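You operate a simulated robot arm through the tools that you are given. There is no shell and no other tool. Be economical: measure what you need, move in short steps, check, and stop when the job is done.

You are at the controls of a simulated robot arm. One attempt, no reset.

JOB
Take the black lid and leave it in the grey pot. Take the black tray on the top of the green belt and put it away on the short grey shelf. Open the brown tray, fetch the brass ring from there and set it on top of the brown carton on the top of the green belt and shut the tray again. Fetch the green plug from the top of the green belt and set it on the white mark. Put the grey pad from the long grey shelf in the red crate on the top of the green belt. Put the blue crate lid on the top of the green belt away on the shelf under the beige bench. Take the yellow cup and leave it on the top of the fixed bench. Fetch the flat wire basket and set it on the top of the green belt. Push the right machine door shut. Put the brass round flange from the long bench on the shelf of the long bench. Take the green gauge and put it on top of the yellow tin. Any order will do. Set down upright: yellow cup, green gauge.
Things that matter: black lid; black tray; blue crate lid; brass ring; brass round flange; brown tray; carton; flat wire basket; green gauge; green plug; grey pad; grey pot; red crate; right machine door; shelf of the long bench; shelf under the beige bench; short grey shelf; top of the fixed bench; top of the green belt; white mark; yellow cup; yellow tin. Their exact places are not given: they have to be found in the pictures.

The check looks at the end state, three seconds after you hand in, the way a careful person would. Anything else that was tipped, shoved, dropped, spilled or broken makes it a failure. A push-on lid holds only when it is set on centred and level and pressed home; a screw cap is set on level and turned clockwise until tight.

ROBOT AND FRAMES
A 7-joint arm with a two-finger parallel gripper on a trunk, on a base that drives. Base frame: it is fixed to the floor where the robot stands at the start and does not move with it; the origin is under the middle of the robot, x ahead of it, y to its left, z up; the surface under the hand at the start is at about z = 0.95. Lengths are in m, angles in rad, forces in N, time in s.
With the tool pointing down near the work surface it reaches from about 0.46 to 0.92 m from the robot's upright axis, wherever it stands. Its first joint turns from -2.007 to 2.007 rad. Places, roughly: black lid (6x6x3 cm) [0.5, 0.1, 1]; black tray (26x15x3 cm) [0.5, -1.3, 1]; blue crate lid (38x29x7 cm) [0.6, -2.7, 1]; brass ring (6x6x2 cm) [0.7, -1.8, 0.2]; brass round flange (7x7x3 cm) [3.2, 4.7, 0.9]; brown tray [0.7, -2, 0.2]; carton (22x18x15 cm) [0.6, -1.7, 1]; flat wire basket (32x25x14 cm) [0.6, -4.4, 1]; green gauge (3x4x6 cm) [-2.4, 3.5, 0.9]; green plug (3x3x3 cm) [0.7, -2.2, 1]; grey pad (7x10x5 cm) [0.5, -2.4, 0.6]; grey pot (21x21x18 cm) [0.7, 0.1, 1]; red crate (44x30x15 cm) [0.8, -0.3, 1]; right machine door [3.3, 0.7, 0.9]; shelf of the long bench [3.2, 5.5, 0.4]; shelf under the beige bench [-4.3, 3.5, 0.2]; short grey shelf [0.7, 0.3, 0.5]; top of the fixed bench [0.7, -5.4, 0.9]; top of the green belt [0.7, -1, 1]; white mark (64x12 cm) [0.72, 0.42, 0.96]; yellow cup (8x8x13 cm) [0.6, -3, 1]; yellow tin [-2.25, 6.75, 1.5]. Payload 3.91 kg.
The tool frame sits at the grasp point between the pads (the TCP): z along the fingers, y along the line on which they close. The tips reach 0.03 m beyond it. The gripper opens to 0.11 m. The fingers are 0.02 m wide and 0.01 m thick; the gripper's body (0.048 by 0.112 m) begins 0.055 m behind the TCP.
Orientation is that of the tool frame in the base frame, as [roll, pitch, yaw] about the fixed x, y, z axes, in that order (R = Rz(yaw) Ry(pitch) Rx(roll)). With the fingers straight down and closing along the base's y, the tool's x points along the base's -x, its y along +y and its z along -z.

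CONTROLS
- The arm moves only by the tool drive_tool. Its arguments are lists of equal length, an entry for each row: "claw": the gripper command, from -1 (shut) to 1 (fully open), values between in proportion; "translation": the shift along the tool's x, y, z in units of 40 mm (1.0 is 40 mm), a list of three; "delta_rot": the turn, a rotation vector about the tool's x, y, z in units of 5 degrees (1.0 is 5 degrees), a list of three. In form: {"claw": [claw, ...], "translation": [[x, y, z], ...], "delta_rot": [[wx, wy, wz], ...]}. A call has 1 to 8 rows; each row shifts and turns the commanded pose from where the row before left it, along the tool's axes as they then stand. A call with a number of a shift or a turn outside -1 to 1 is refused whole. Each row takes 0.2 s and may step no farther than 0.05 m and 0.15 rad from the row before; otherwise, or with a gripper value out of range, the whole call is refused. Where a pose cannot be reached the arm comes as near as it can. A force on the tool above 40 N (or 10 N above the force at the start of the call, whichever is more), or a blocked arm, ends the call early, and 0.2 s more pass. Each finger travels about 0.153 m/s and halts on what it meets, pressing with about 42 N; the grip force reading is that of the motor and also rises with nothing between the fingers. The clock runs only during rows and for 0.2 s after the last one: add rows that do not move to give the fingers time. It gives the time, the measured TCP pose, the force on the tool (base axes), the opening and the grip force at its end, in the units of the frame above (readings bear some noise), with the torque about the TCP (base axes, N m) and any sound that the robot's microphone picked up, and new pictures: "pictures" is both (left out), scene, wrist or none.
- Cameras (640 x 400 px; columns grow to the right, rows downward): "scene" is now at [0.2285, 0.1898, 1.5175]; the picture's right is [-0.14, -0.99, 0.00], its down [-0.68, 0.10, -0.73] and it looks along [0.72, -0.10, -0.68] (base axes); focal length 214 px, centre (320, 200). "wrist" rides on the gripper at [0.072, 0.017, -0.103] in the tool frame; the picture's right is [-0.23, 0.97, 0.00], its down [-0.76, -0.18, -0.62] and it looks along [-0.61, -0.14, 0.78] (tool axes); focal length 222 px, centre (320, 200).
- raise_lower(by): slides the trunk up (or, below 0, down) by that many m; the arm and the scene camera ride with it, the base frame stays. It gives what a move gives, with no picture.
- base_move(legs): drives the robot by 1 to 6 legs, each [ahead, left, turn to the left] in m, m and rad, along the robot's own axes; the way and the turn of a leg run together, so that a leg with both is an arc; at most 1.5 m and 3.142 rad a leg. The arm and the cameras ride along, it lands a little off, and it stops where it bumps. It gives what a move gives, and a new picture of the scene camera.
- aim_head(pan, tilt): turns the head with the scene camera to pan (to the left, within 1.396 rad either way) and tilt (down, from -0.506 to 1.204), counted from straight ahead of the robot. It gives what a move gives, and a new picture of the scene camera.
- pixel_to_xyz(camera, pixels): for up to 12 pixels [column, row] of the newest picture of that camera ("zoom" is the newest enlarged one), the place [x, y, z] in the base frame of the surface seen there, good to about 0.003 m, but the place of the scene camera against the robot may be out by one fixed shift of up to 0.018 m in any direction. The clock stands still meanwhile.
- close_up(camera, box): a new picture of the part [left, top, right, bottom] of that camera's present view, enlarged. The clock stands still meanwhile.
- close_job(): hands the job in; it is judged then, once.

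Keep the steps short. Do not move on a guess: measure, check each grasp and each placing, and mend mistakes. In all there are 371 turns and 360 pictures (those below and enlarged ones count). Leave the gripper open and the arm clear of the work at the hand-in unless told otherwise, and finish with a single line.

The tools are called after "Call:" as a command line: name --argument value ..., lists and objects as JSON in quotes. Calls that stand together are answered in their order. drive_tool: Moves the arm, as the interface text tells. Its arguments: {"type":"object","properties":{"claw":{"type":"array","items":{"type":"number"}},"translation":{"type":"array","items":{"type":"array","items":{"type":"number"}}},"delta_rot":{"type":"array","items":{"type":"array","items":{"type":"number"}}},"pictures":{"type":"string","enum":["both","scene","wrist","none"]}},"required":["claw","translation","delta_rot"]} The other tools are called the same way: raise_lower (by) slides the trunk up or down; base_move (legs) drives the base; aim_head (pan, tilt) turns the head that bears the scene camera; pixel_to_xyz (camera, pixels) gives the place of the surface under pixels of a picture; close_up (camera, box) takes an enlarged picture of a part of a camera's view; close_job () hands the job in.

At the start:

```text
time_s: 0.0
ee_pos: [0.5525, 0.059, 1.3322]
orientation: [3.141, 0.002, 3.141]
wrist_force: [0.9, -0.2, 0.1]
ft_torque: [-0.02, 0.02, -0.01]
grip_width: 0.1098
grip_force: 0.1
trunk travel left (down, up): [-0.875, 0.115]
robot x, y, heading: [-0.0038, -0.0021, -0.0]
head pan, tilt: [-0.141, 0.752]
```

scene: 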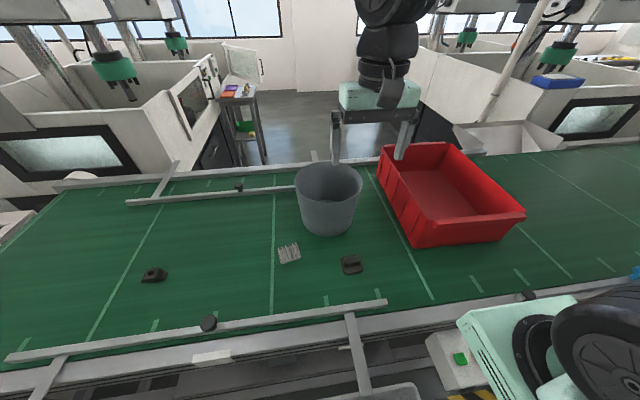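
wrist: 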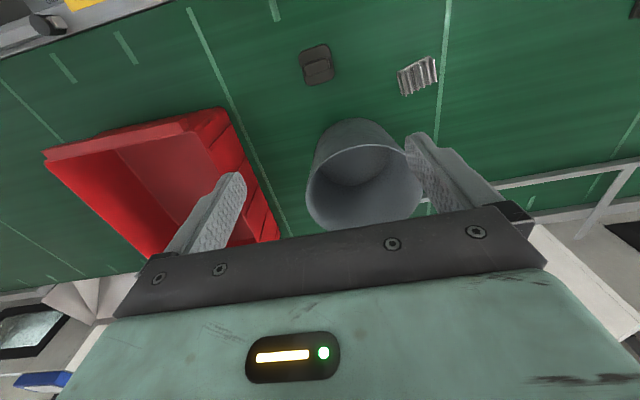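

I see the grey pot at (328,198), a dark object at (351,264) and another at (153,275). I'll enlarge and measure these first.

Call:
close_up --camera "scene" --box '[260, 140, 420, 300]'

Call:
pixel_to_xyz --camera "scene" --pixels '[[351, 264], [351, 258], [340, 264], [361, 264], [351, 273], [153, 275], [289, 253], [300, 175], [358, 185], [330, 168], [330, 195], [240, 188]]'

Call:
pixel_to_xyz --camera "wrist" --pixels '[[316, 66], [305, 52], [330, 52], [332, 80], [307, 84], [315, 75], [417, 75], [365, 170], [280, 100]]'

```text
2.50 times, centred on (340, 220) of scene
```

zoom: 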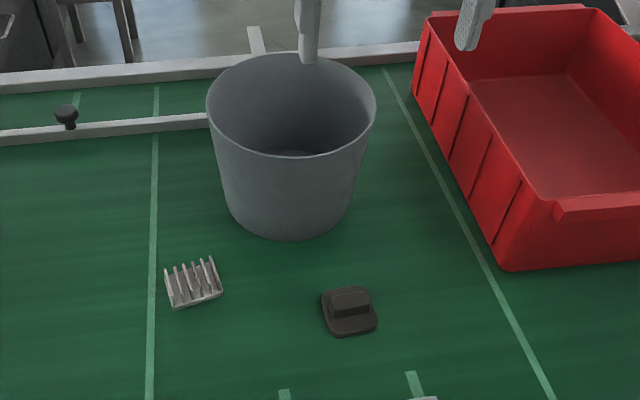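

```text
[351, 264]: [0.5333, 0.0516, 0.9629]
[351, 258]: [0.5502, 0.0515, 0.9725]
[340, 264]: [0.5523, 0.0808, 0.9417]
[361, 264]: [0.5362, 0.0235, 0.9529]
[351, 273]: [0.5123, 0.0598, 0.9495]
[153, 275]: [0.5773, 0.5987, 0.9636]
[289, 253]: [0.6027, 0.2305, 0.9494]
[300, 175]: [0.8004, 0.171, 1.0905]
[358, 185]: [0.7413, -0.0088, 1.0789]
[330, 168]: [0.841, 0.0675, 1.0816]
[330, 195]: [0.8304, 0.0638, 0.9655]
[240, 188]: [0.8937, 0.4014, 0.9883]
```

```text
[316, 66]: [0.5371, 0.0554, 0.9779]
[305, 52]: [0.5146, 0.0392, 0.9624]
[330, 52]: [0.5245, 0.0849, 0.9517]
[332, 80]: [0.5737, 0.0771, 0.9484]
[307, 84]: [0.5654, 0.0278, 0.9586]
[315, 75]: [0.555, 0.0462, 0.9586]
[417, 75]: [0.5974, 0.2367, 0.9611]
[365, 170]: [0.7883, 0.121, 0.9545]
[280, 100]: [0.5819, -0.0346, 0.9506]
```

The lid is near (0.537, 0.055). I'll check its turn in the wrist view before grasping.

Call:
close_up --camera "wrist" --box '[270, 30, 370, 100]'

Call:
close_up --camera "scene" --box '[60, 160, 300, 310]'

```text
5.71 times, centred on (320, 65) of wrist
```

zoom: 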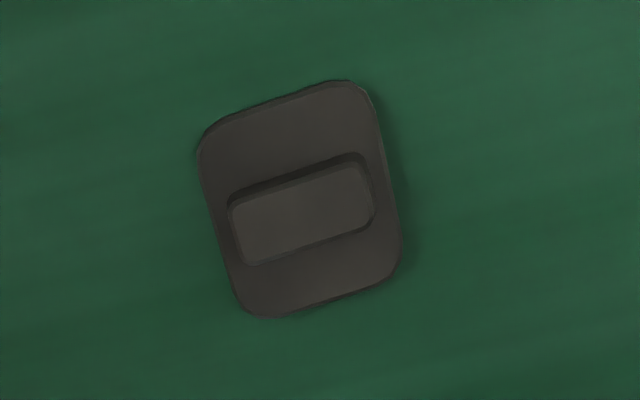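

```text
2.67 times, centred on (180, 235) of scene
```

zoom: 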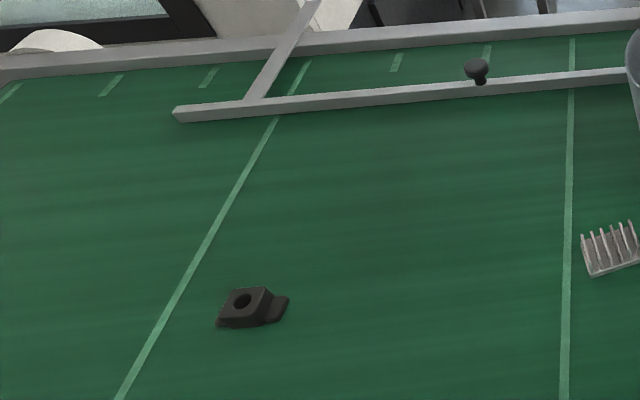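

Call:
pixel_to_xyz --camera "scene" --pixels '[[274, 178], [275, 215], [273, 260], [271, 308], [175, 184], [150, 228], [120, 282], [104, 310], [245, 182], [209, 183], [238, 187]]'

Call:
pixel_to_xyz --camera "wrist" --pixels '[[305, 47], [328, 46], [331, 78], [315, 85], [318, 66], [330, 56], [303, 70], [345, 60]]'

```text
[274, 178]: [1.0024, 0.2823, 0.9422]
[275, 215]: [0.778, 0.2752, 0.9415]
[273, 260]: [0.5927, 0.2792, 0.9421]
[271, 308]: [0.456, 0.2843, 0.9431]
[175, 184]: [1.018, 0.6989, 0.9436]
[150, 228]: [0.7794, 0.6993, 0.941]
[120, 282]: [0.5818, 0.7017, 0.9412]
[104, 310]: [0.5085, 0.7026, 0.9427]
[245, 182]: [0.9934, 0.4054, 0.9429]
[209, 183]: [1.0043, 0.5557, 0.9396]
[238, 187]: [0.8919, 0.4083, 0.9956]
```

```text
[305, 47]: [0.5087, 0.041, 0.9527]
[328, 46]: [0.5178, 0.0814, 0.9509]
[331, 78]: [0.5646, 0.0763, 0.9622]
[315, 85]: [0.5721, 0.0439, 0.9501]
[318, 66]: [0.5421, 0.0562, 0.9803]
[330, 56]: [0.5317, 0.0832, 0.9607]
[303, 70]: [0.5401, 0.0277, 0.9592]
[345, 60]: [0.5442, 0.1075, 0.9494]
```

Lid centre ≈ (0.541, 0.056), turned about +5°. I'll descend over it.

Call:
drive_tool --claw '[1, 1, 1, 1, 1, 1, 1, 1]' --translation '[[0.29, -0.07, 1], [0, 0, 1], [0, 0, 1], [0, 0, 1], [0, 0, 1], [0, 0, 1], [0, 0, 1], [0, 0, 0.5]]' --delta_rot '[[0, 0, -1], [0, 0, 0], [0, 0, 0], [0, 0, 0], [0, 0, 0], [0, 0, 0], [0, 0, 0], [0, 0, 0]]'

```text
time_s: 1.8
ee_pos: [0.5432, 0.052, 1.0344]
orientation: [3.14, 0.001, -3.055]
wrist_force: [-0.1, -1.5, -0.6]
ft_torque: [-0.02, 0.01, 0.01]
grip_width: 0.1099
grip_force: 0.0
trunk travel left (down, up): [-0.875, 0.115]
robot x, y, heading: [-0.0008, -0.0013, -0.002]
head pan, tilt: [-0.141, 0.752]
```

scene: 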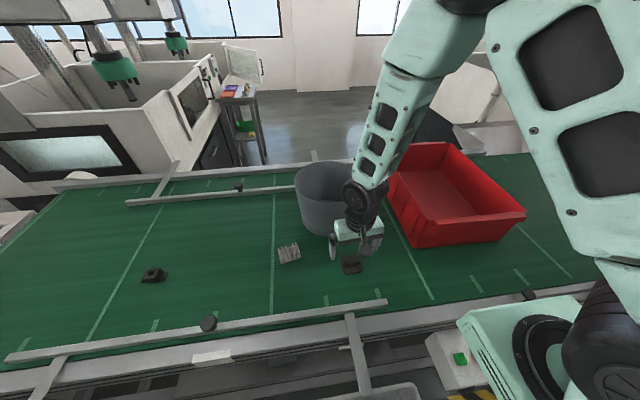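
wrist: 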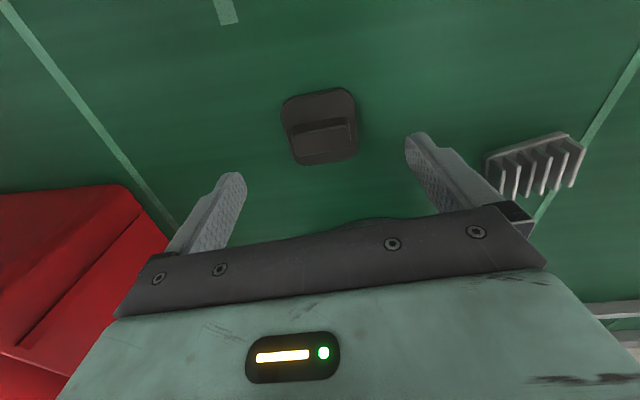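

Measuring the lid from the closer wrist view.

Call:
pixel_to_xyz --camera "wrist" --pixels '[[284, 108], [350, 92], [357, 150], [298, 162], [320, 92], [326, 160], [288, 130], [354, 122], [322, 135], [320, 104], [240, 100]]'

```text
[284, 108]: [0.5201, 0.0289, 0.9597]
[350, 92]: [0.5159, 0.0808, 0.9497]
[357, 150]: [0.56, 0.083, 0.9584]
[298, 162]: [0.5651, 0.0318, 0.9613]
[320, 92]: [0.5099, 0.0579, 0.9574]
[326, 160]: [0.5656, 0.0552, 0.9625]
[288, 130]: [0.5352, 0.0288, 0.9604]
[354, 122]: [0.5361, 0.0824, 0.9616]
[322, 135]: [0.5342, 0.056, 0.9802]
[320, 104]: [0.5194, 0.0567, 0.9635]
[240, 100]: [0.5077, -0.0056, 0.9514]
```

Call:
drive_tool --claw '[1, 1, -1, -1, -1, -1]' --translation '[[0.1, 0.1, 0.7], [0, 0, 0.57], [0, 0, 0], [0, 0, 0], [0, 0, 0], [0, 0, 0]]' --delta_rot '[[0, 0, 0], [0, 0, 0], [0, 0, 0], [0, 0, 0], [0, 0, 0], [0, 0, 0]]' --pictures "wrist"

```text
time_s: 3.2
ee_pos: [0.5372, 0.0573, 0.9818]
orientation: [3.142, 0.0, -3.054]
wrist_force: [-0.5, -1.4, -0.5]
ft_torque: [-0.12, 0.0, -0.07]
grip_width: 0.0588
grip_force: 42.2
trunk travel left (down, up): [-0.875, 0.115]
robot x, y, heading: [0.0039, 0.0033, -0.001]
head pan, tilt: [-0.141, 0.752]
```

wrist: 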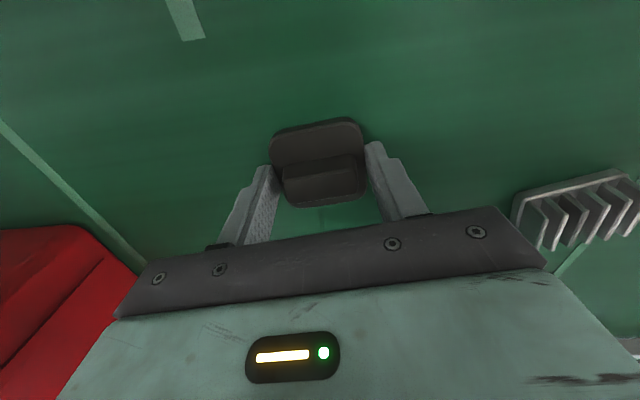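

Lid gripped (0.059). Lift and look at the pot.

Call:
drive_tool --claw '[-1, -1, -1, -1, -1, -1]' --translation '[[0, 0, -1], [0, 0, -1], [0, 0, -1], [0, 0, -1], [0, 0, -1], [0, 0, -1]]' --delta_rot '[[0, 0, 0], [0, 0, 0], [0, 0, 0], [0, 0, 0], [0, 0, 0], [0, 0, 0]]'

```text
time_s: 4.6
ee_pos: [0.5343, 0.0555, 1.2251]
orientation: [3.139, 0.0, -3.055]
wrist_force: [0.6, 0.1, -3.6]
ft_torque: [0.03, 0.02, -0.02]
grip_width: 0.0586
grip_force: 42.4
trunk travel left (down, up): [-0.875, 0.115]
robot x, y, heading: [-0.0009, 0.0025, 0.002]
head pan, tilt: [-0.141, 0.752]
```

scene: 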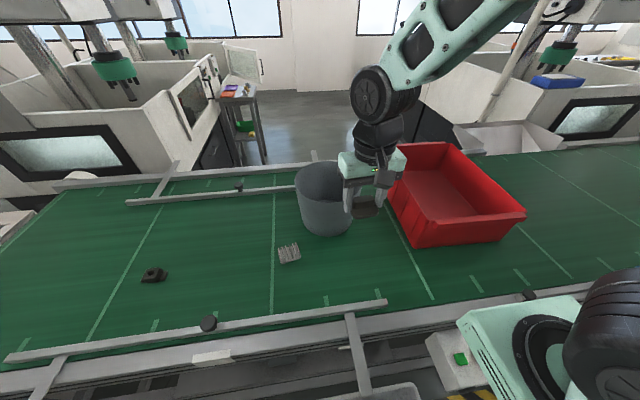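
wrist: 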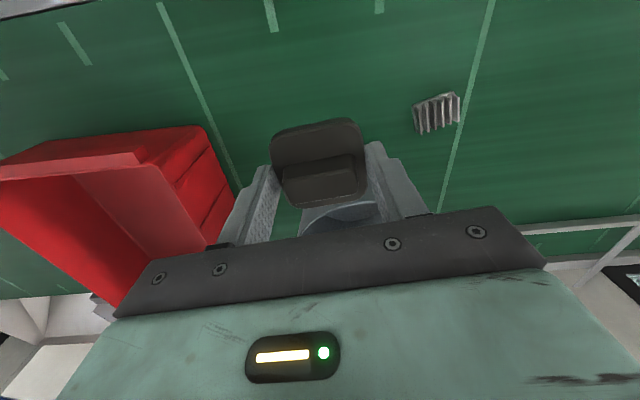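

Call:
close_up --camera "scene" --box '[280, 150, 380, 240]'

Call:
pixel_to_xyz --camera "scene" --pixels '[[297, 183], [299, 192], [310, 200], [325, 204], [320, 164], [303, 172], [310, 166], [330, 163]]'

```text
4.44 times, centred on (330, 195) of scene
```

zoom: 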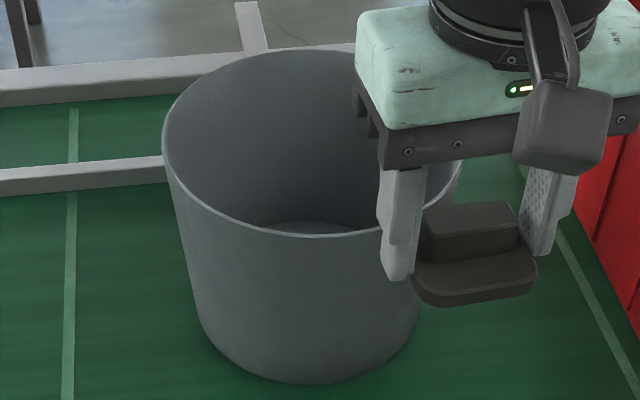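

```text
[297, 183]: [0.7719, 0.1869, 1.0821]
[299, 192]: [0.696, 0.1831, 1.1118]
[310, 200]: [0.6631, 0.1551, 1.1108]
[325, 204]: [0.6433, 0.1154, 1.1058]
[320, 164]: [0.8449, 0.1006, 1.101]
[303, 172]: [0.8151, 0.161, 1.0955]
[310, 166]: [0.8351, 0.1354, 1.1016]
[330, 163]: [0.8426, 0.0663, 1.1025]
```

Pot rim centre ≈ (0.745, 0.085), rim z ≈ 1.11. Move over it (lid bottom ≈ 1.19).

Call:
drive_tool --claw '[-1, -1, -1, -1, -1, -1, -1]' --translation '[[-1, 0.27, 0], [-1, 0, 0], [-1, 0, 0], [-1, 0, 0], [-1, 0, 0], [-0.6, 0, 0], [0, 0, 0]]' --delta_rot '[[0, 0, 0], [0, 0, 0], [0, 0, 0], [0, 0, 0], [0, 0, 0], [0, 0, 0], [0, 0, 0]]'

```text
time_s: 6.2
ee_pos: [0.7602, 0.0904, 1.2223]
orientation: [-3.141, 0.0, -3.053]
wrist_force: [0.7, 0.8, -4.4]
ft_torque: [-0.01, 0.01, 0.0]
grip_width: 0.0583
grip_force: 42.0
trunk travel left (down, up): [-0.875, 0.115]
robot x, y, heading: [-0.001, -0.0, 0.002]
head pan, tilt: [-0.141, 0.752]
```

scene: 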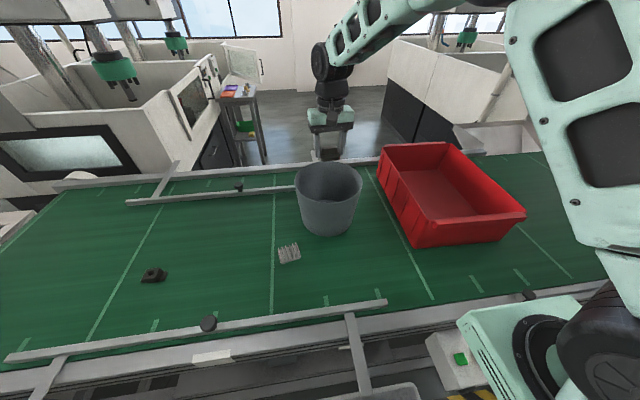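
wrist: 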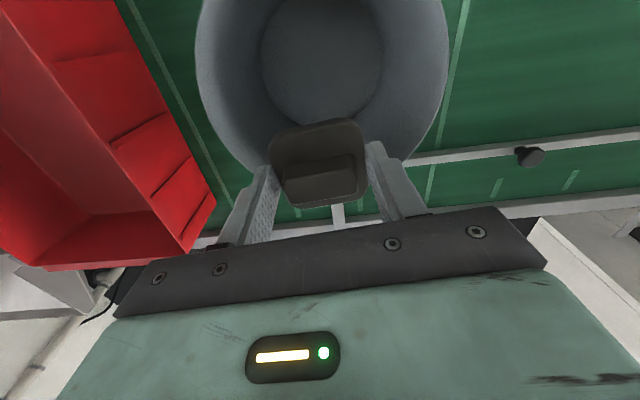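

Call:
pixel_to_xyz --camera "wrist" --pixels '[[198, 70], [447, 50], [430, 120], [215, 125], [320, 80], [260, 60], [380, 60], [320, 20]]'

Call:
pixel_to_xyz --camera "scene" --pixels '[[362, 178], [361, 190], [345, 203], [328, 204], [340, 162]]'

```text
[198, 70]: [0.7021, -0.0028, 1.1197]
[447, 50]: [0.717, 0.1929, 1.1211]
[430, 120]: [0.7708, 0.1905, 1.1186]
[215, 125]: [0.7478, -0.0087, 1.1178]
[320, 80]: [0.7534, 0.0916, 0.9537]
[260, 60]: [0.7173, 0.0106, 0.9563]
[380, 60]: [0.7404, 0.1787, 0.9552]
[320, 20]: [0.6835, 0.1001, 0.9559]
```

```text
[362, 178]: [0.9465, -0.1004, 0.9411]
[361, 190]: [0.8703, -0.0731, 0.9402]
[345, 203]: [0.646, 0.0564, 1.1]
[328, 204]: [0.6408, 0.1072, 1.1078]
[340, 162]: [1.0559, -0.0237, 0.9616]
```

Centre (0.747, 0.093), TCP is well inside. Descend and release about 3 cm above the pot floor (0.955).

Call:
drive_tool --claw '[-1, -1, -1, -1, -1, -1, -1]' --translation '[[0, 0, 1], [0, 0, 1], [0, 0, 1], [0, 0, 1], [0, 0, 1], [0, 0, 0.3], [0, 0, 0]]' --delta_rot '[[0, 0, 0], [0, 0, 0], [0, 0, 0], [0, 0, 0], [0, 0, 0], [0, 0, 0], [0, 0, 0]]'

```text
time_s: 7.8
ee_pos: [0.7585, 0.0889, 1.0107]
orientation: [3.14, -0.001, -3.055]
wrist_force: [-0.4, 0.2, -3.8]
ft_torque: [0.02, 0.02, -0.02]
grip_width: 0.0585
grip_force: 41.6
trunk travel left (down, up): [-0.875, 0.115]
robot x, y, heading: [0.0026, -0.0024, -0.001]
head pan, tilt: [-0.141, 0.752]
```

scene: 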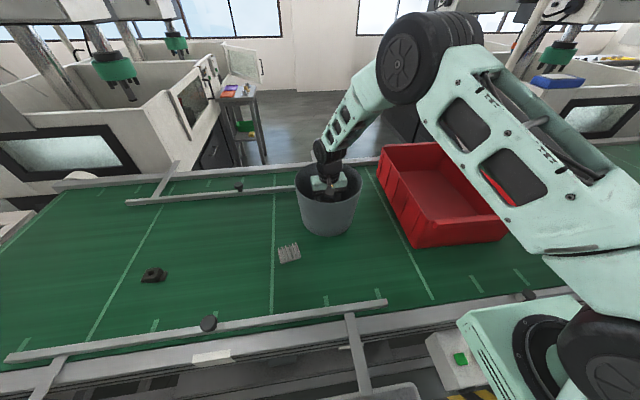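
wrist: 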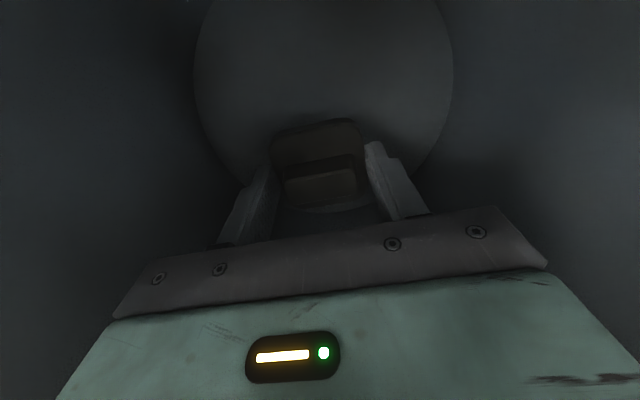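

Call:
drive_tool --claw '[-1, 0.5, 0.5, 0.5, 0.5, 0.5, 0.5, 0.5]' --translation '[[0, 0, 0.25], [0, 0, 0], [0, 0, 0], [0, 0, -1], [0, 0, -1], [0, 0, -1], [0, 0, -1], [0, 0, -1]]' --delta_rot '[[0, 0, 0], [0, 0, 0], [0, 0, 0], [0, 0, 0], [0, 0, 0], [0, 0, 0], [0, 0, 0], [0, 0, 0]]'

Call:
drive_tool --claw '[1, 1, 1]' --translation '[[0, 0, -1], [0, 0, -1], [0, 0, -0.5]]' --delta_rot '[[0, 0, 0], [0, 0, 0], [0, 0, 0]]'

```text
time_s: 9.6
ee_pos: [0.7604, 0.0887, 1.1984]
orientation: [-3.141, -0.001, -3.053]
wrist_force: [-0.9, 0.6, -0.3]
ft_torque: [-0.02, 0.0, -0.04]
grip_width: 0.0827
grip_force: 0.1
trunk travel left (down, up): [-0.875, 0.115]
robot x, y, heading: [0.0012, 0.0034, -0.003]
head pan, tilt: [-0.141, 0.752]
```

scene: 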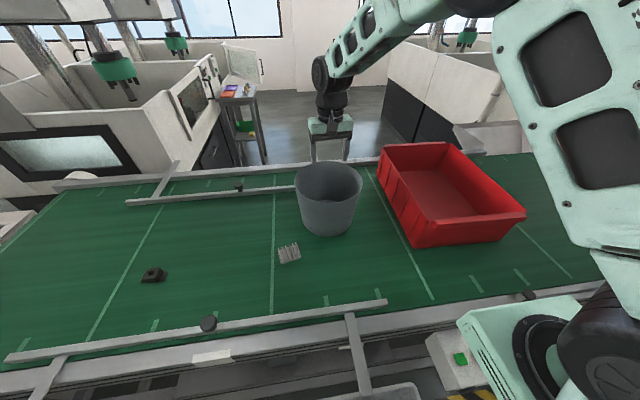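
wrist: 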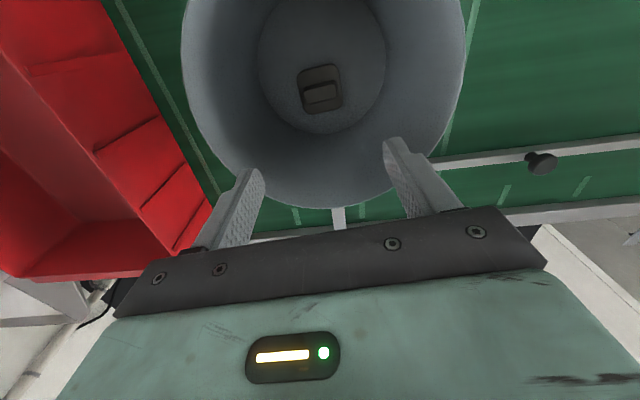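

```text
time_s: 10.4
ee_pos: [0.7597, 0.0889, 1.3006]
orientation: [-3.141, 0.0, -3.053]
wrist_force: [0.4, -0.4, -0.7]
ft_torque: [0.0, 0.03, 0.0]
grip_width: 0.1101
grip_force: 0.1
trunk travel left (down, up): [-0.875, 0.115]
robot x, y, heading: [0.0017, 0.0012, -0.006]
head pan, tilt: [-0.141, 0.752]
```

scene: 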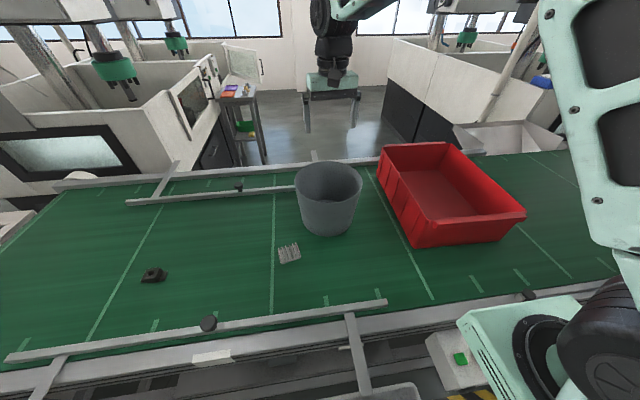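
wrist: 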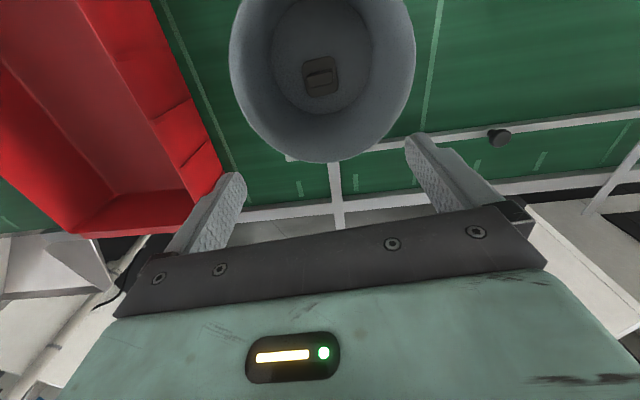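

The lid lies in the pot. Next I look to the right along the belt.

Call:
drive_tool --claw '[1, 1, 1, 1, 1, 1]' --translation '[[1, 0, 0], [1, 0, 0], [1, 0, 0], [1, 0, 0], [1, 0, 0], [0.4, 0, 0]]' --delta_rot '[[0, 0, 1], [0, 0, 0], [0, 0, 0], [0, 0, 0], [0, 0, 0], [0, 0, 0]]' --pictures "none"

Call:
aim_head --pan -1.1 --tilt 0.6

```text
time_s: 11.8
ee_pos: [0.5414, 0.0869, 1.3024]
orientation: [-3.141, 0.001, 3.142]
wrist_force: [-0.2, -0.2, 0.6]
ft_torque: [-0.02, -0.02, 0.01]
grip_width: 0.1099
grip_force: 0.0
trunk travel left (down, up): [-0.875, 0.115]
robot x, y, heading: [0.0016, 0.0054, -0.002]
head pan, tilt: [-0.141, 0.752]
```

```text
time_s: 13.0
ee_pos: [0.5423, 0.0868, 1.3017]
orientation: [3.141, 0.0, -3.139]
wrist_force: [0.1, -0.6, 0.4]
ft_torque: [0.0, 0.0, 0.0]
grip_width: 0.1098
grip_force: 0.0
trunk travel left (down, up): [-0.875, 0.115]
robot x, y, heading: [0.0035, -0.003, 0.005]
head pan, tilt: [-1.1, 0.6]
```

scene: 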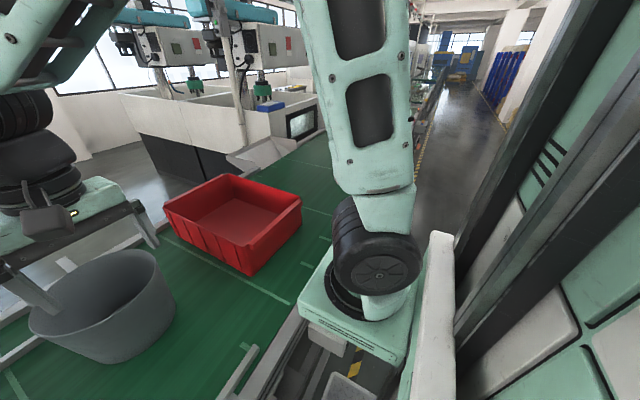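

The aisle to the right is clear. Strafe 1.3 m right to the black tray.

Call:
base_move --legs '[[0, -1.3, 0]]'

Call:
aim_head --pan -0.2 --tilt 0.75

```text
time_s: 19.5
ee_pos: [0.5464, -1.1987, 1.3016]
orientation: [3.14, -0.002, -3.134]
wrist_force: [-0.2, -0.2, 0.2]
ft_torque: [0.02, 0.0, 0.03]
grip_width: 0.11
grip_force: 0.0
trunk travel left (down, up): [-0.875, 0.115]
robot x, y, heading: [0.0071, -1.2905, 0.006]
head pan, tilt: [-1.1, 0.6]
```

scene: 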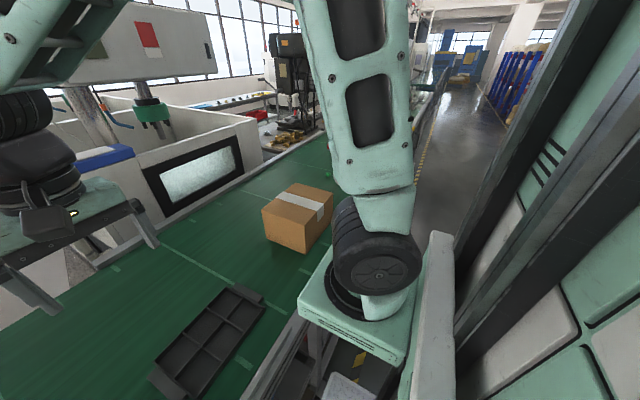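

```text
time_s: 20.7
ee_pos: [0.5464, -1.198, 1.301]
orientation: [3.14, 0.0, -3.134]
wrist_force: [-0.7, 1.0, -0.1]
ft_torque: [-0.01, 0.0, -0.02]
grip_width: 0.1098
grip_force: 0.1
trunk travel left (down, up): [-0.875, 0.115]
robot x, y, heading: [0.003, -1.2856, 0.013]
head pan, tilt: [-0.201, 0.75]
```

scene: 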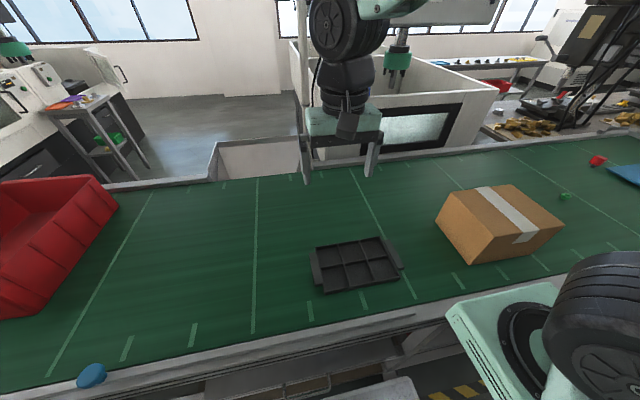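

I see the black tray at (355,265). Before choosing a grasp I want to see the shelves under the belt, so I enlarge the tray, then back off and lower the trunk.

Call:
close_up --camera "scene" --box '[280, 210, 430, 310]'

Call:
pixel_to_xyz --camera "scene" --pixels '[[310, 262], [322, 289], [402, 268], [382, 238], [330, 258], [345, 265], [370, 262], [313, 250], [397, 276], [355, 290], [300, 300], [290, 330]]'

Call:
base_move --legs '[[-0.7, 0.4, 0]]'

Call:
raise_lower --by -0.6

Call:
aim_head --pan 0.5 --tilt 0.15

```text
4.00 times, centred on (355, 260) of scene
```

zoom: 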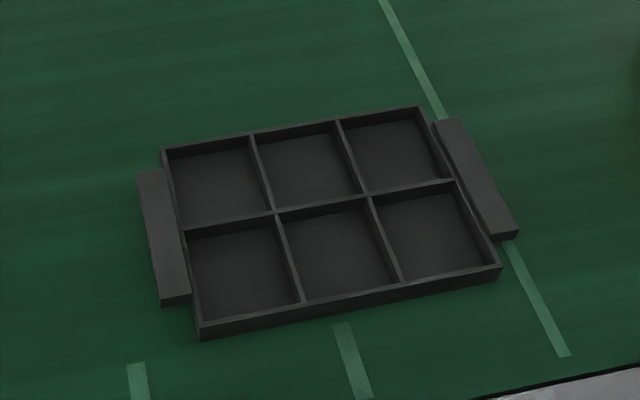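

```text
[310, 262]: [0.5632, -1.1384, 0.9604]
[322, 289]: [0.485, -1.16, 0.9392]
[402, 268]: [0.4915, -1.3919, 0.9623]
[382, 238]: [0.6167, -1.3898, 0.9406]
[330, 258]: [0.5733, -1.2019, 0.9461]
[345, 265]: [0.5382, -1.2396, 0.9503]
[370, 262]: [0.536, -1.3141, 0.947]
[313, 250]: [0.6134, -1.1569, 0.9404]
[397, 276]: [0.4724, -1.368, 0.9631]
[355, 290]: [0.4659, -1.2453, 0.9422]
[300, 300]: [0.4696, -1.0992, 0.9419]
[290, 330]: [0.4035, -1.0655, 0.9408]
```

```text
time_s: 25.1
ee_pos: [-0.1601, -0.8054, 1.3024]
orientation: [-3.141, 0.0, -3.138]
wrist_force: [-0.8, -0.7, 0.2]
ft_torque: [0.01, 0.06, -0.04]
grip_width: 0.1102
grip_force: 0.0
trunk travel left (down, up): [-0.875, 0.115]
robot x, y, heading: [-0.7017, -0.893, 0.005]
head pan, tilt: [-0.201, 0.75]
```

scene: 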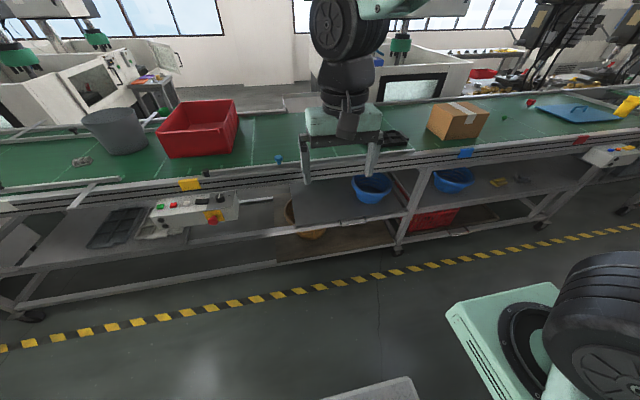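

```text
refused: -0.6 is not a number from -0.4 to 0.4
```

```text
time_s: 26.1
ee_pos: [-0.1595, -0.8044, 1.301]
orientation: [3.141, -0.001, -3.139]
wrist_force: [-0.8, 0.4, 0.1]
ft_torque: [-0.02, 0.01, 0.03]
grip_width: 0.1102
grip_force: 0.1
trunk travel left (down, up): [-0.875, 0.115]
robot x, y, heading: [-0.7005, -0.8945, 0.003]
head pan, tilt: [0.499, 0.15]
```

scene: 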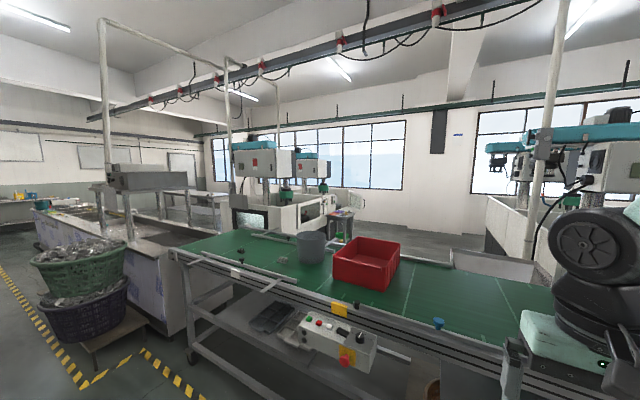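

Call:
raise_lower --by -0.4

Call:
aim_head --pan 0.35 --tilt 0.4

Call:
aim_head --pan -0.75 --tilt 0.3

```text
time_s: 29.9
ee_pos: [-0.1596, -0.8051, 0.9019]
orientation: [3.141, 0.0, -3.138]
wrist_force: [-0.2, 0.0, 0.0]
ft_torque: [0.02, 0.0, 0.0]
grip_width: 0.1101
grip_force: 0.1
trunk travel left (down, up): [-0.475, 0.515]
robot x, y, heading: [-0.7017, -0.8959, 0.0]
head pan, tilt: [0.499, 0.15]
```

```text
time_s: 30.7
ee_pos: [-0.1591, -0.8045, 0.902]
orientation: [3.141, 0.0, -3.138]
wrist_force: [0.0, -0.1, 0.2]
ft_torque: [0.0, 0.01, -0.01]
grip_width: 0.1101
grip_force: 0.1
trunk travel left (down, up): [-0.475, 0.515]
robot x, y, heading: [-0.6988, -0.8956, 0.0]
head pan, tilt: [0.351, 0.4]
```

scene: 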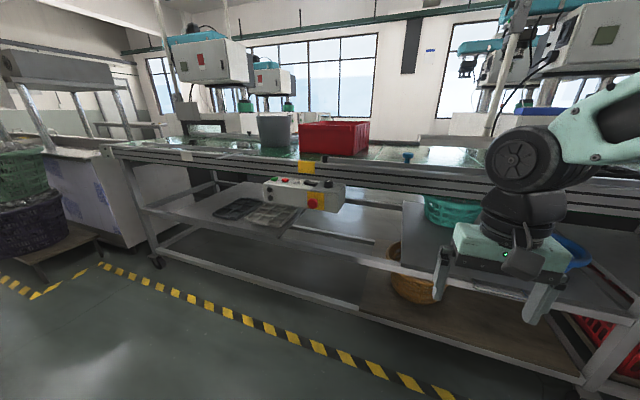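

```text
time_s: 32.0
ee_pos: [-0.1598, -0.8047, 0.9015]
orientation: [3.141, -0.001, -3.137]
wrist_force: [0.0, -0.6, -1.3]
ft_torque: [0.02, -0.01, -0.01]
grip_width: 0.1099
grip_force: 0.0
trunk travel left (down, up): [-0.475, 0.515]
robot x, y, heading: [-0.7003, -0.8969, 0.01]
head pan, tilt: [-0.75, 0.3]
```

scene: 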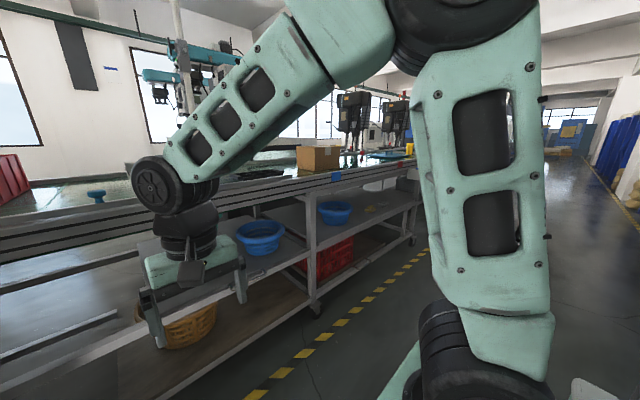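

Call:
aim_head --pan 0.6 --tilt 0.4

Call:
close_up --camera "scene" --box '[160, 130, 480, 330]'

```text
time_s: 33.5
ee_pos: [-0.158, -0.8061, 0.9015]
orientation: [-3.141, 0.001, -3.137]
wrist_force: [-0.2, -0.4, 0.5]
ft_torque: [0.01, -0.03, 0.0]
grip_width: 0.1098
grip_force: 0.1
trunk travel left (down, up): [-0.475, 0.515]
robot x, y, heading: [-0.7024, -0.8949, 0.003]
head pan, tilt: [0.6, 0.4]
```

scene: 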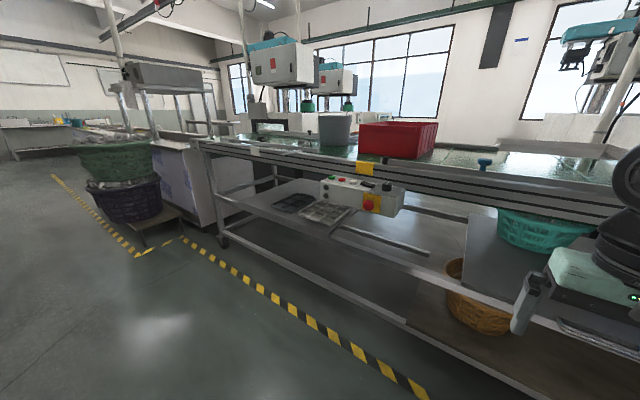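

```text
2.00 times, centred on (320, 230) of scene
```

zoom: 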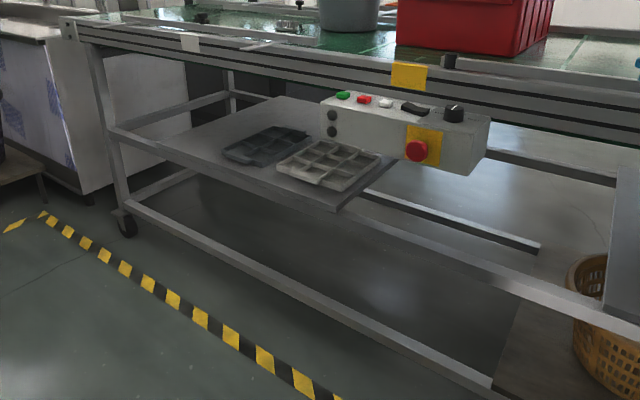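

Call:
pixel_to_xyz --camera "zoom" --pixels '[[335, 210], [120, 135], [395, 160], [270, 100], [228, 150], [270, 165], [300, 140], [285, 185], [350, 185], [375, 160], [200, 125], [320, 120]]'

Call:
pixel_to_xyz --camera "zoom" --pixels '[[321, 135], [325, 100], [410, 170], [480, 170], [350, 75], [350, 62], [200, 50], [230, 40], [100, 70], [180, 160], [245, 130], [330, 150]]'

```text
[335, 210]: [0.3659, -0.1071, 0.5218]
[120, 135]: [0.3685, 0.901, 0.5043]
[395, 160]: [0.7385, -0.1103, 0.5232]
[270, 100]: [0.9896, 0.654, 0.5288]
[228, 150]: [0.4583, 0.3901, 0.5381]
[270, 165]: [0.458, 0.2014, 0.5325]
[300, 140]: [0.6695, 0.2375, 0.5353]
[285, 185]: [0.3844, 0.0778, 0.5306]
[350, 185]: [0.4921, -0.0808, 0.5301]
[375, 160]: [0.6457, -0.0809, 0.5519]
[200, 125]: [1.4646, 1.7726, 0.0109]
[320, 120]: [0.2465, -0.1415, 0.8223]
```

```text
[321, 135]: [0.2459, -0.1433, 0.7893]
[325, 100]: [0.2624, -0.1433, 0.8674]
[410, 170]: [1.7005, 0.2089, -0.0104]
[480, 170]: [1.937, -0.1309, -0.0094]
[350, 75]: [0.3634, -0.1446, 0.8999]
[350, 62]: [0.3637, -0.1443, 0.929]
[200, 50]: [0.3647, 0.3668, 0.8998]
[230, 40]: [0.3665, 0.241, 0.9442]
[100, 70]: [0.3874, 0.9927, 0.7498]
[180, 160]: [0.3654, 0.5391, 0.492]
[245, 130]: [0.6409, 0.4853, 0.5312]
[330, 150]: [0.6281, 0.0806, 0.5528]
```

The shelf plate spans x 0.365–0.99, y −0.11–0.66 at z 0.525, with two trays already in front and free space behind. For that I'll carry the tray with the hand flipped (camera up). Raise the trunk, drive back, and start the flip.

Call:
raise_lower --by 0.4

Call:
base_move --legs '[[0.0, -0.4, 0], [0.62, 0, 0]]'

Call:
drive_tool --claw '[1, 1, 1, 1, 1, 1, 1, 1]' --translation '[[0, 0, 0], [0, 0, 0], [0, 0, 0], [0, 0, 0], [0, 0, 0], [0, 0, 0], [0, 0, 0], [0, 0, 0]]' --delta_rot '[[0, 0, 1], [0, 0, 1], [0, 0, 1], [0, 0, 1], [0, 0, 1], [0, 0, 1], [0, 0, 1], [0, 0, 1]]' --pictures "none"

Call:
drive_tool --claw '[1, 1, 1, 1, 1, 1, 1, 1]' --translation '[[0, 0, 0], [0, 0, 0], [0, 0, 0], [0, 0, 0], [0, 0, 0], [0, 0, 0], [0, 0, 0], [0, 0, 0]]' --delta_rot '[[0, 0, 1], [0, 0, 1], [0, 0, 1], [0, 0, 1], [0, 0, 1], [0, 0, 1], [0, 0, 1], [0, 0, 1]]' --pictures "scene"

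```text
time_s: 37.4
ee_pos: [-0.1603, -0.8044, 1.3011]
orientation: [3.14, -0.001, -3.14]
wrist_force: [0.2, -0.2, 0.2]
ft_torque: [-0.01, 0.03, 0.05]
grip_width: 0.11
grip_force: 0.0
trunk travel left (down, up): [-0.875, 0.115]
robot x, y, heading: [-0.7019, -0.8963, 0.006]
head pan, tilt: [0.6, 0.4]
```

```text
time_s: 43.1
ee_pos: [0.4827, -1.1982, 1.3009]
orientation: [-3.142, 0.0, -3.124]
wrist_force: [-0.5, -0.4, -0.1]
ft_torque: [0.0, -0.01, -0.02]
grip_width: 0.11
grip_force: 0.0
trunk travel left (down, up): [-0.875, 0.115]
robot x, y, heading: [-0.0538, -1.2963, 0.016]
head pan, tilt: [0.6, 0.4]
```

scene: 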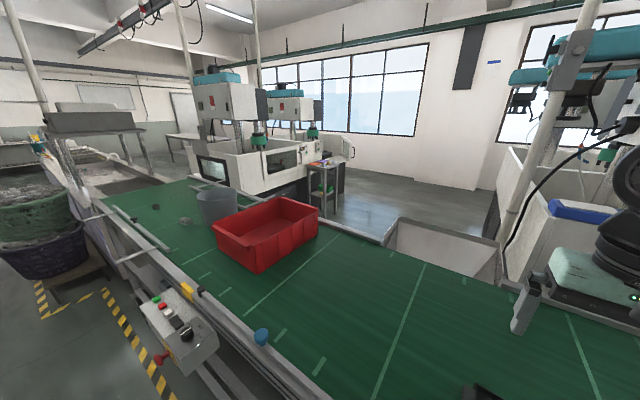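

```text
time_s: 44.9
ee_pos: [0.4832, -1.1992, 1.3009]
orientation: [3.141, -0.001, 2.459]
wrist_force: [0.0, 1.0, -1.1]
ft_torque: [0.0, -0.02, 0.0]
grip_width: 0.11
grip_force: 0.1
trunk travel left (down, up): [-0.875, 0.115]
robot x, y, heading: [-0.0566, -1.2957, 0.018]
head pan, tilt: [0.6, 0.4]
```

```text
time_s: 46.7
ee_pos: [0.4835, -1.1987, 1.3014]
orientation: [-3.141, 0.001, 1.761]
wrist_force: [0.0, 0.2, -0.4]
ft_torque: [-0.01, -0.01, -0.03]
grip_width: 0.11
grip_force: 0.0
trunk travel left (down, up): [-0.875, 0.115]
robot x, y, heading: [-0.0566, -1.2961, 0.016]
head pan, tilt: [0.6, 0.4]
```

scene: 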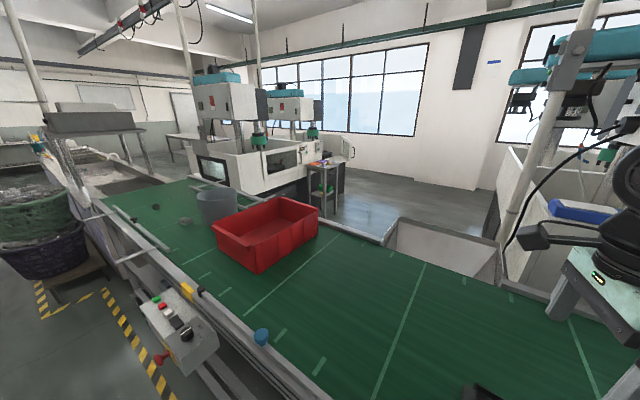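

Call:
drive_tool --claw '[1, 1, 1, 1, 1, 1, 1, 1]' --translation '[[0, 0, 0], [0, 0, 0], [0, 0, 0], [0, 0, 0], [0, 0, 0], [0, 0, 0], [0, 0, 0], [0, 0, 0]]' --delta_rot '[[0, 0, 1], [0, 0, 1], [0, 0, 1], [0, 0, 1], [0, 0, 1], [0, 0, 1], [0, 0, 1], [0, 0, 1]]' --pictures "none"

Call:
drive_tool --claw '[1, 1, 1, 1, 1, 1, 1, 1]' --translation '[[0, 0, 0], [0, 0, 0], [0, 0, 0], [0, 0, 0], [0, 0, 0], [0, 0, 0], [0, 0, 0], [0, 0, 0]]' --delta_rot '[[0, 0, 1], [0, 0, 1], [0, 0, 1], [0, 0, 1], [0, 0, 1], [0, 0, 1], [0, 0, 1], [0, 0, 1]]' --pictures "none"

Call:
drive_tool --claw '[1, 1, 1, 1]' --translation '[[0, 0, 0], [0, 0, 0], [0, 0, 0], [0, 0, 0]]' --delta_rot '[[0, 0, 1], [0, 0, 1], [0, 0, 1], [0, 0, 1]]' --pictures "wrist"

Call:
aim_head --pan -0.2 --tilt 0.8

```text
time_s: 48.5
ee_pos: [0.4828, -1.1986, 1.3023]
orientation: [-3.141, 0.0, 1.063]
wrist_force: [0.7, 0.0, -0.7]
ft_torque: [-0.01, -0.01, 0.01]
grip_width: 0.1099
grip_force: 0.2
trunk travel left (down, up): [-0.875, 0.115]
robot x, y, heading: [-0.0587, -1.2938, 0.018]
head pan, tilt: [0.6, 0.4]
```

```text
time_s: 50.3
ee_pos: [0.4835, -1.1978, 1.301]
orientation: [3.142, -0.001, 0.364]
wrist_force: [0.0, -0.5, 0.6]
ft_torque: [0.03, 0.03, 0.01]
grip_width: 0.1098
grip_force: 0.1
trunk travel left (down, up): [-0.875, 0.115]
robot x, y, heading: [-0.0538, -1.2944, 0.014]
head pan, tilt: [0.6, 0.4]
```

```text
time_s: 51.3
ee_pos: [0.4839, -1.1997, 1.3012]
orientation: [3.141, 0.0, 0.018]
wrist_force: [-0.4, -0.5, -0.1]
ft_torque: [0.0, 0.01, -0.02]
grip_width: 0.11
grip_force: 0.0
trunk travel left (down, up): [-0.875, 0.115]
robot x, y, heading: [-0.0549, -1.2952, 0.018]
head pan, tilt: [0.6, 0.4]
```

wrist: 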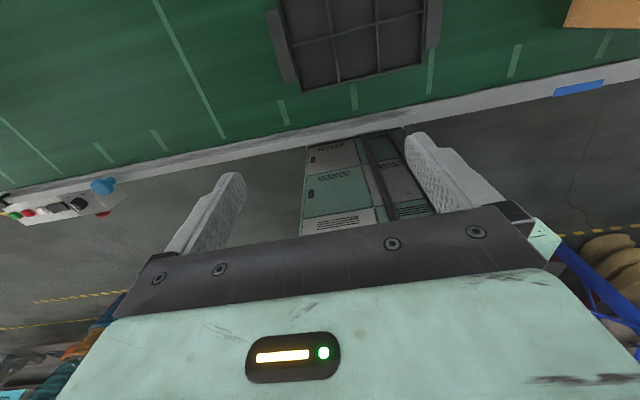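

```text
time_s: 52.4
ee_pos: [0.4833, -1.1971, 1.3032]
orientation: [-3.126, 0.002, 0.019]
wrist_force: [-0.7, 0.0, -0.8]
ft_torque: [-0.02, -0.02, 0.02]
grip_width: 0.1099
grip_force: 0.1
trunk travel left (down, up): [-0.875, 0.115]
robot x, y, heading: [-0.0556, -1.2951, 0.019]
head pan, tilt: [-0.201, 0.799]
```

scene: 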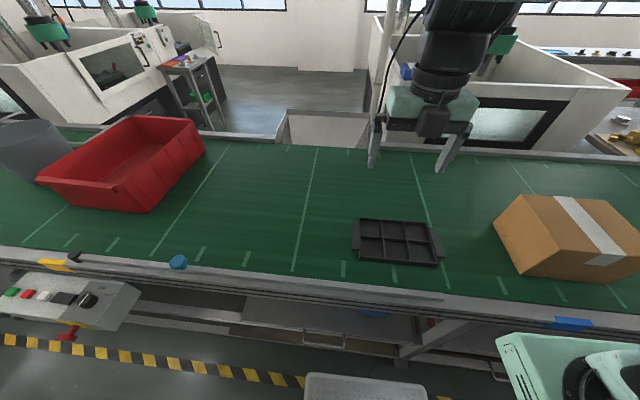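

The flip works. Now pitch the fingers forward by 55° (11 rows), staying high.

Call:
drive_tool --claw '[1, 1, 1, 1, 1, 1, 1, 1]' --translation '[[0, 0, 0], [0, 0, 0], [0, 0, 0], [0, 0, 0], [0, 0, 0], [0, 0, 0], [0, 0, 0], [0, 0, 0]]' --delta_rot '[[0, 1, 0], [0, 1, 0], [0, 1, 0], [0, 1, 0], [0, 1, 0], [0, 1, 0], [0, 1, 0], [0, 1, 0]]' --pictures "none"

Call:
drive_tool --claw '[1, 1, 1, 1]' --translation '[[0, 0, 0], [0, 0, 0], [0, 0, 0], [0, 0, 0]]' --delta_rot '[[0, 1, 0], [0, 1, 0], [0, 1, 0], [0, 0, 0]]'

```text
time_s: 53.4
ee_pos: [0.4856, -1.2036, 1.3178]
orientation: [-2.927, -0.222, -0.049]
wrist_force: [-0.8, 0.5, 0.2]
ft_torque: [0.03, -0.02, -0.04]
grip_width: 0.1101
grip_force: 0.1
trunk travel left (down, up): [-0.875, 0.115]
robot x, y, heading: [-0.056, -1.2965, 0.021]
head pan, tilt: [-0.201, 0.799]
stopped in row 4: the arm was blocked; the commanded pose is now the measured one
```

```text
time_s: 54.0
ee_pos: [0.4891, -1.2091, 1.3314]
orientation: [-2.72, -0.267, -0.151]
wrist_force: [1.0, 0.0, -1.1]
ft_torque: [-0.04, 0.03, -0.02]
grip_width: 0.11
grip_force: 0.0
trunk travel left (down, up): [-0.875, 0.115]
robot x, y, heading: [-0.0562, -1.2949, 0.018]
head pan, tilt: [-0.201, 0.799]
stopped in row 2: the arm was blocked; the commanded pose is now the measured one
```

scene: 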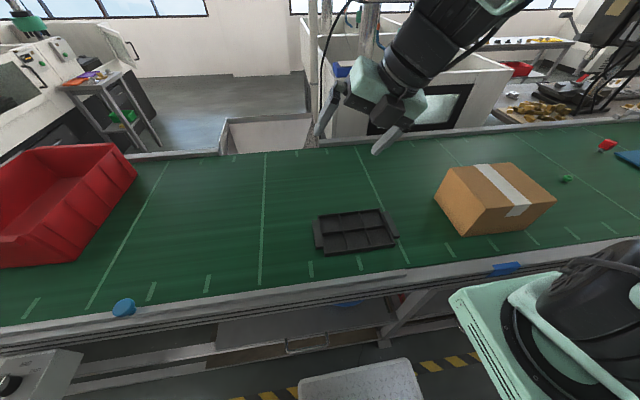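
wrist: 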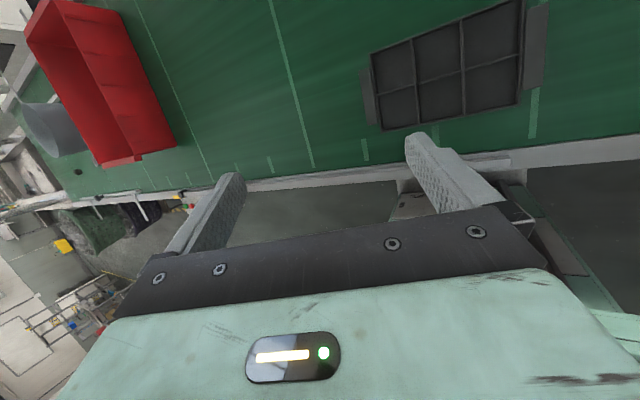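

The wrist meets a limit in that folded pose. I'll reach farther forward while levelling the roll, then see if the pitch can go on.

Call:
drive_tool --claw '[1, 1, 1, 1, 1, 1, 1]' --translation '[[1, 0, 0], [1, 0, 0], [1, 0, 0], [0.8, 0, 0], [0.5, 0, 0], [0, 0, 0], [0, 0, 0]]' --delta_rot '[[-0.86, 0, -0.37], [-0.86, 0, -0.37], [-0.86, 0, -0.37], [-0.86, 0, -0.37], [-0.86, 0, -0.37], [0, 0, 0], [0, 0, 0]]'

```text
time_s: 55.6
ee_pos: [0.6514, -1.2254, 1.3781]
orientation: [3.137, -0.302, 0.012]
wrist_force: [0.5, 0.0, -0.5]
ft_torque: [0.0, 0.02, -0.02]
grip_width: 0.11
grip_force: 0.1
trunk travel left (down, up): [-0.875, 0.115]
robot x, y, heading: [-0.0551, -1.296, 0.015]
head pan, tilt: [-0.201, 0.799]
```

scene: 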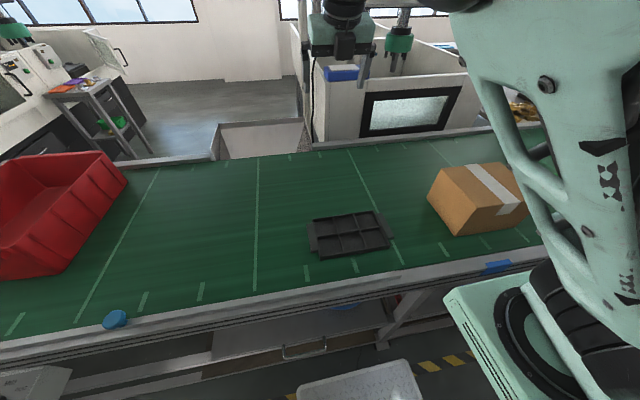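
wrist: 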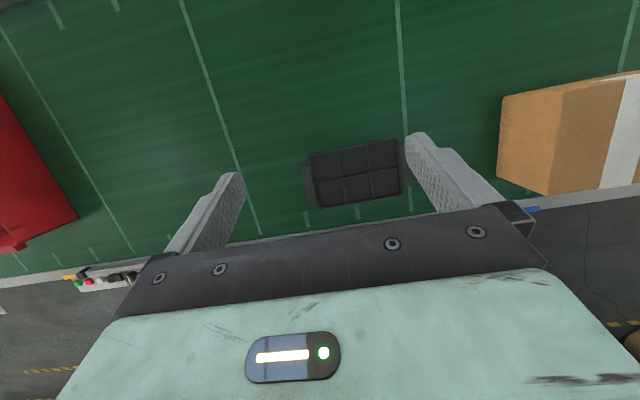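

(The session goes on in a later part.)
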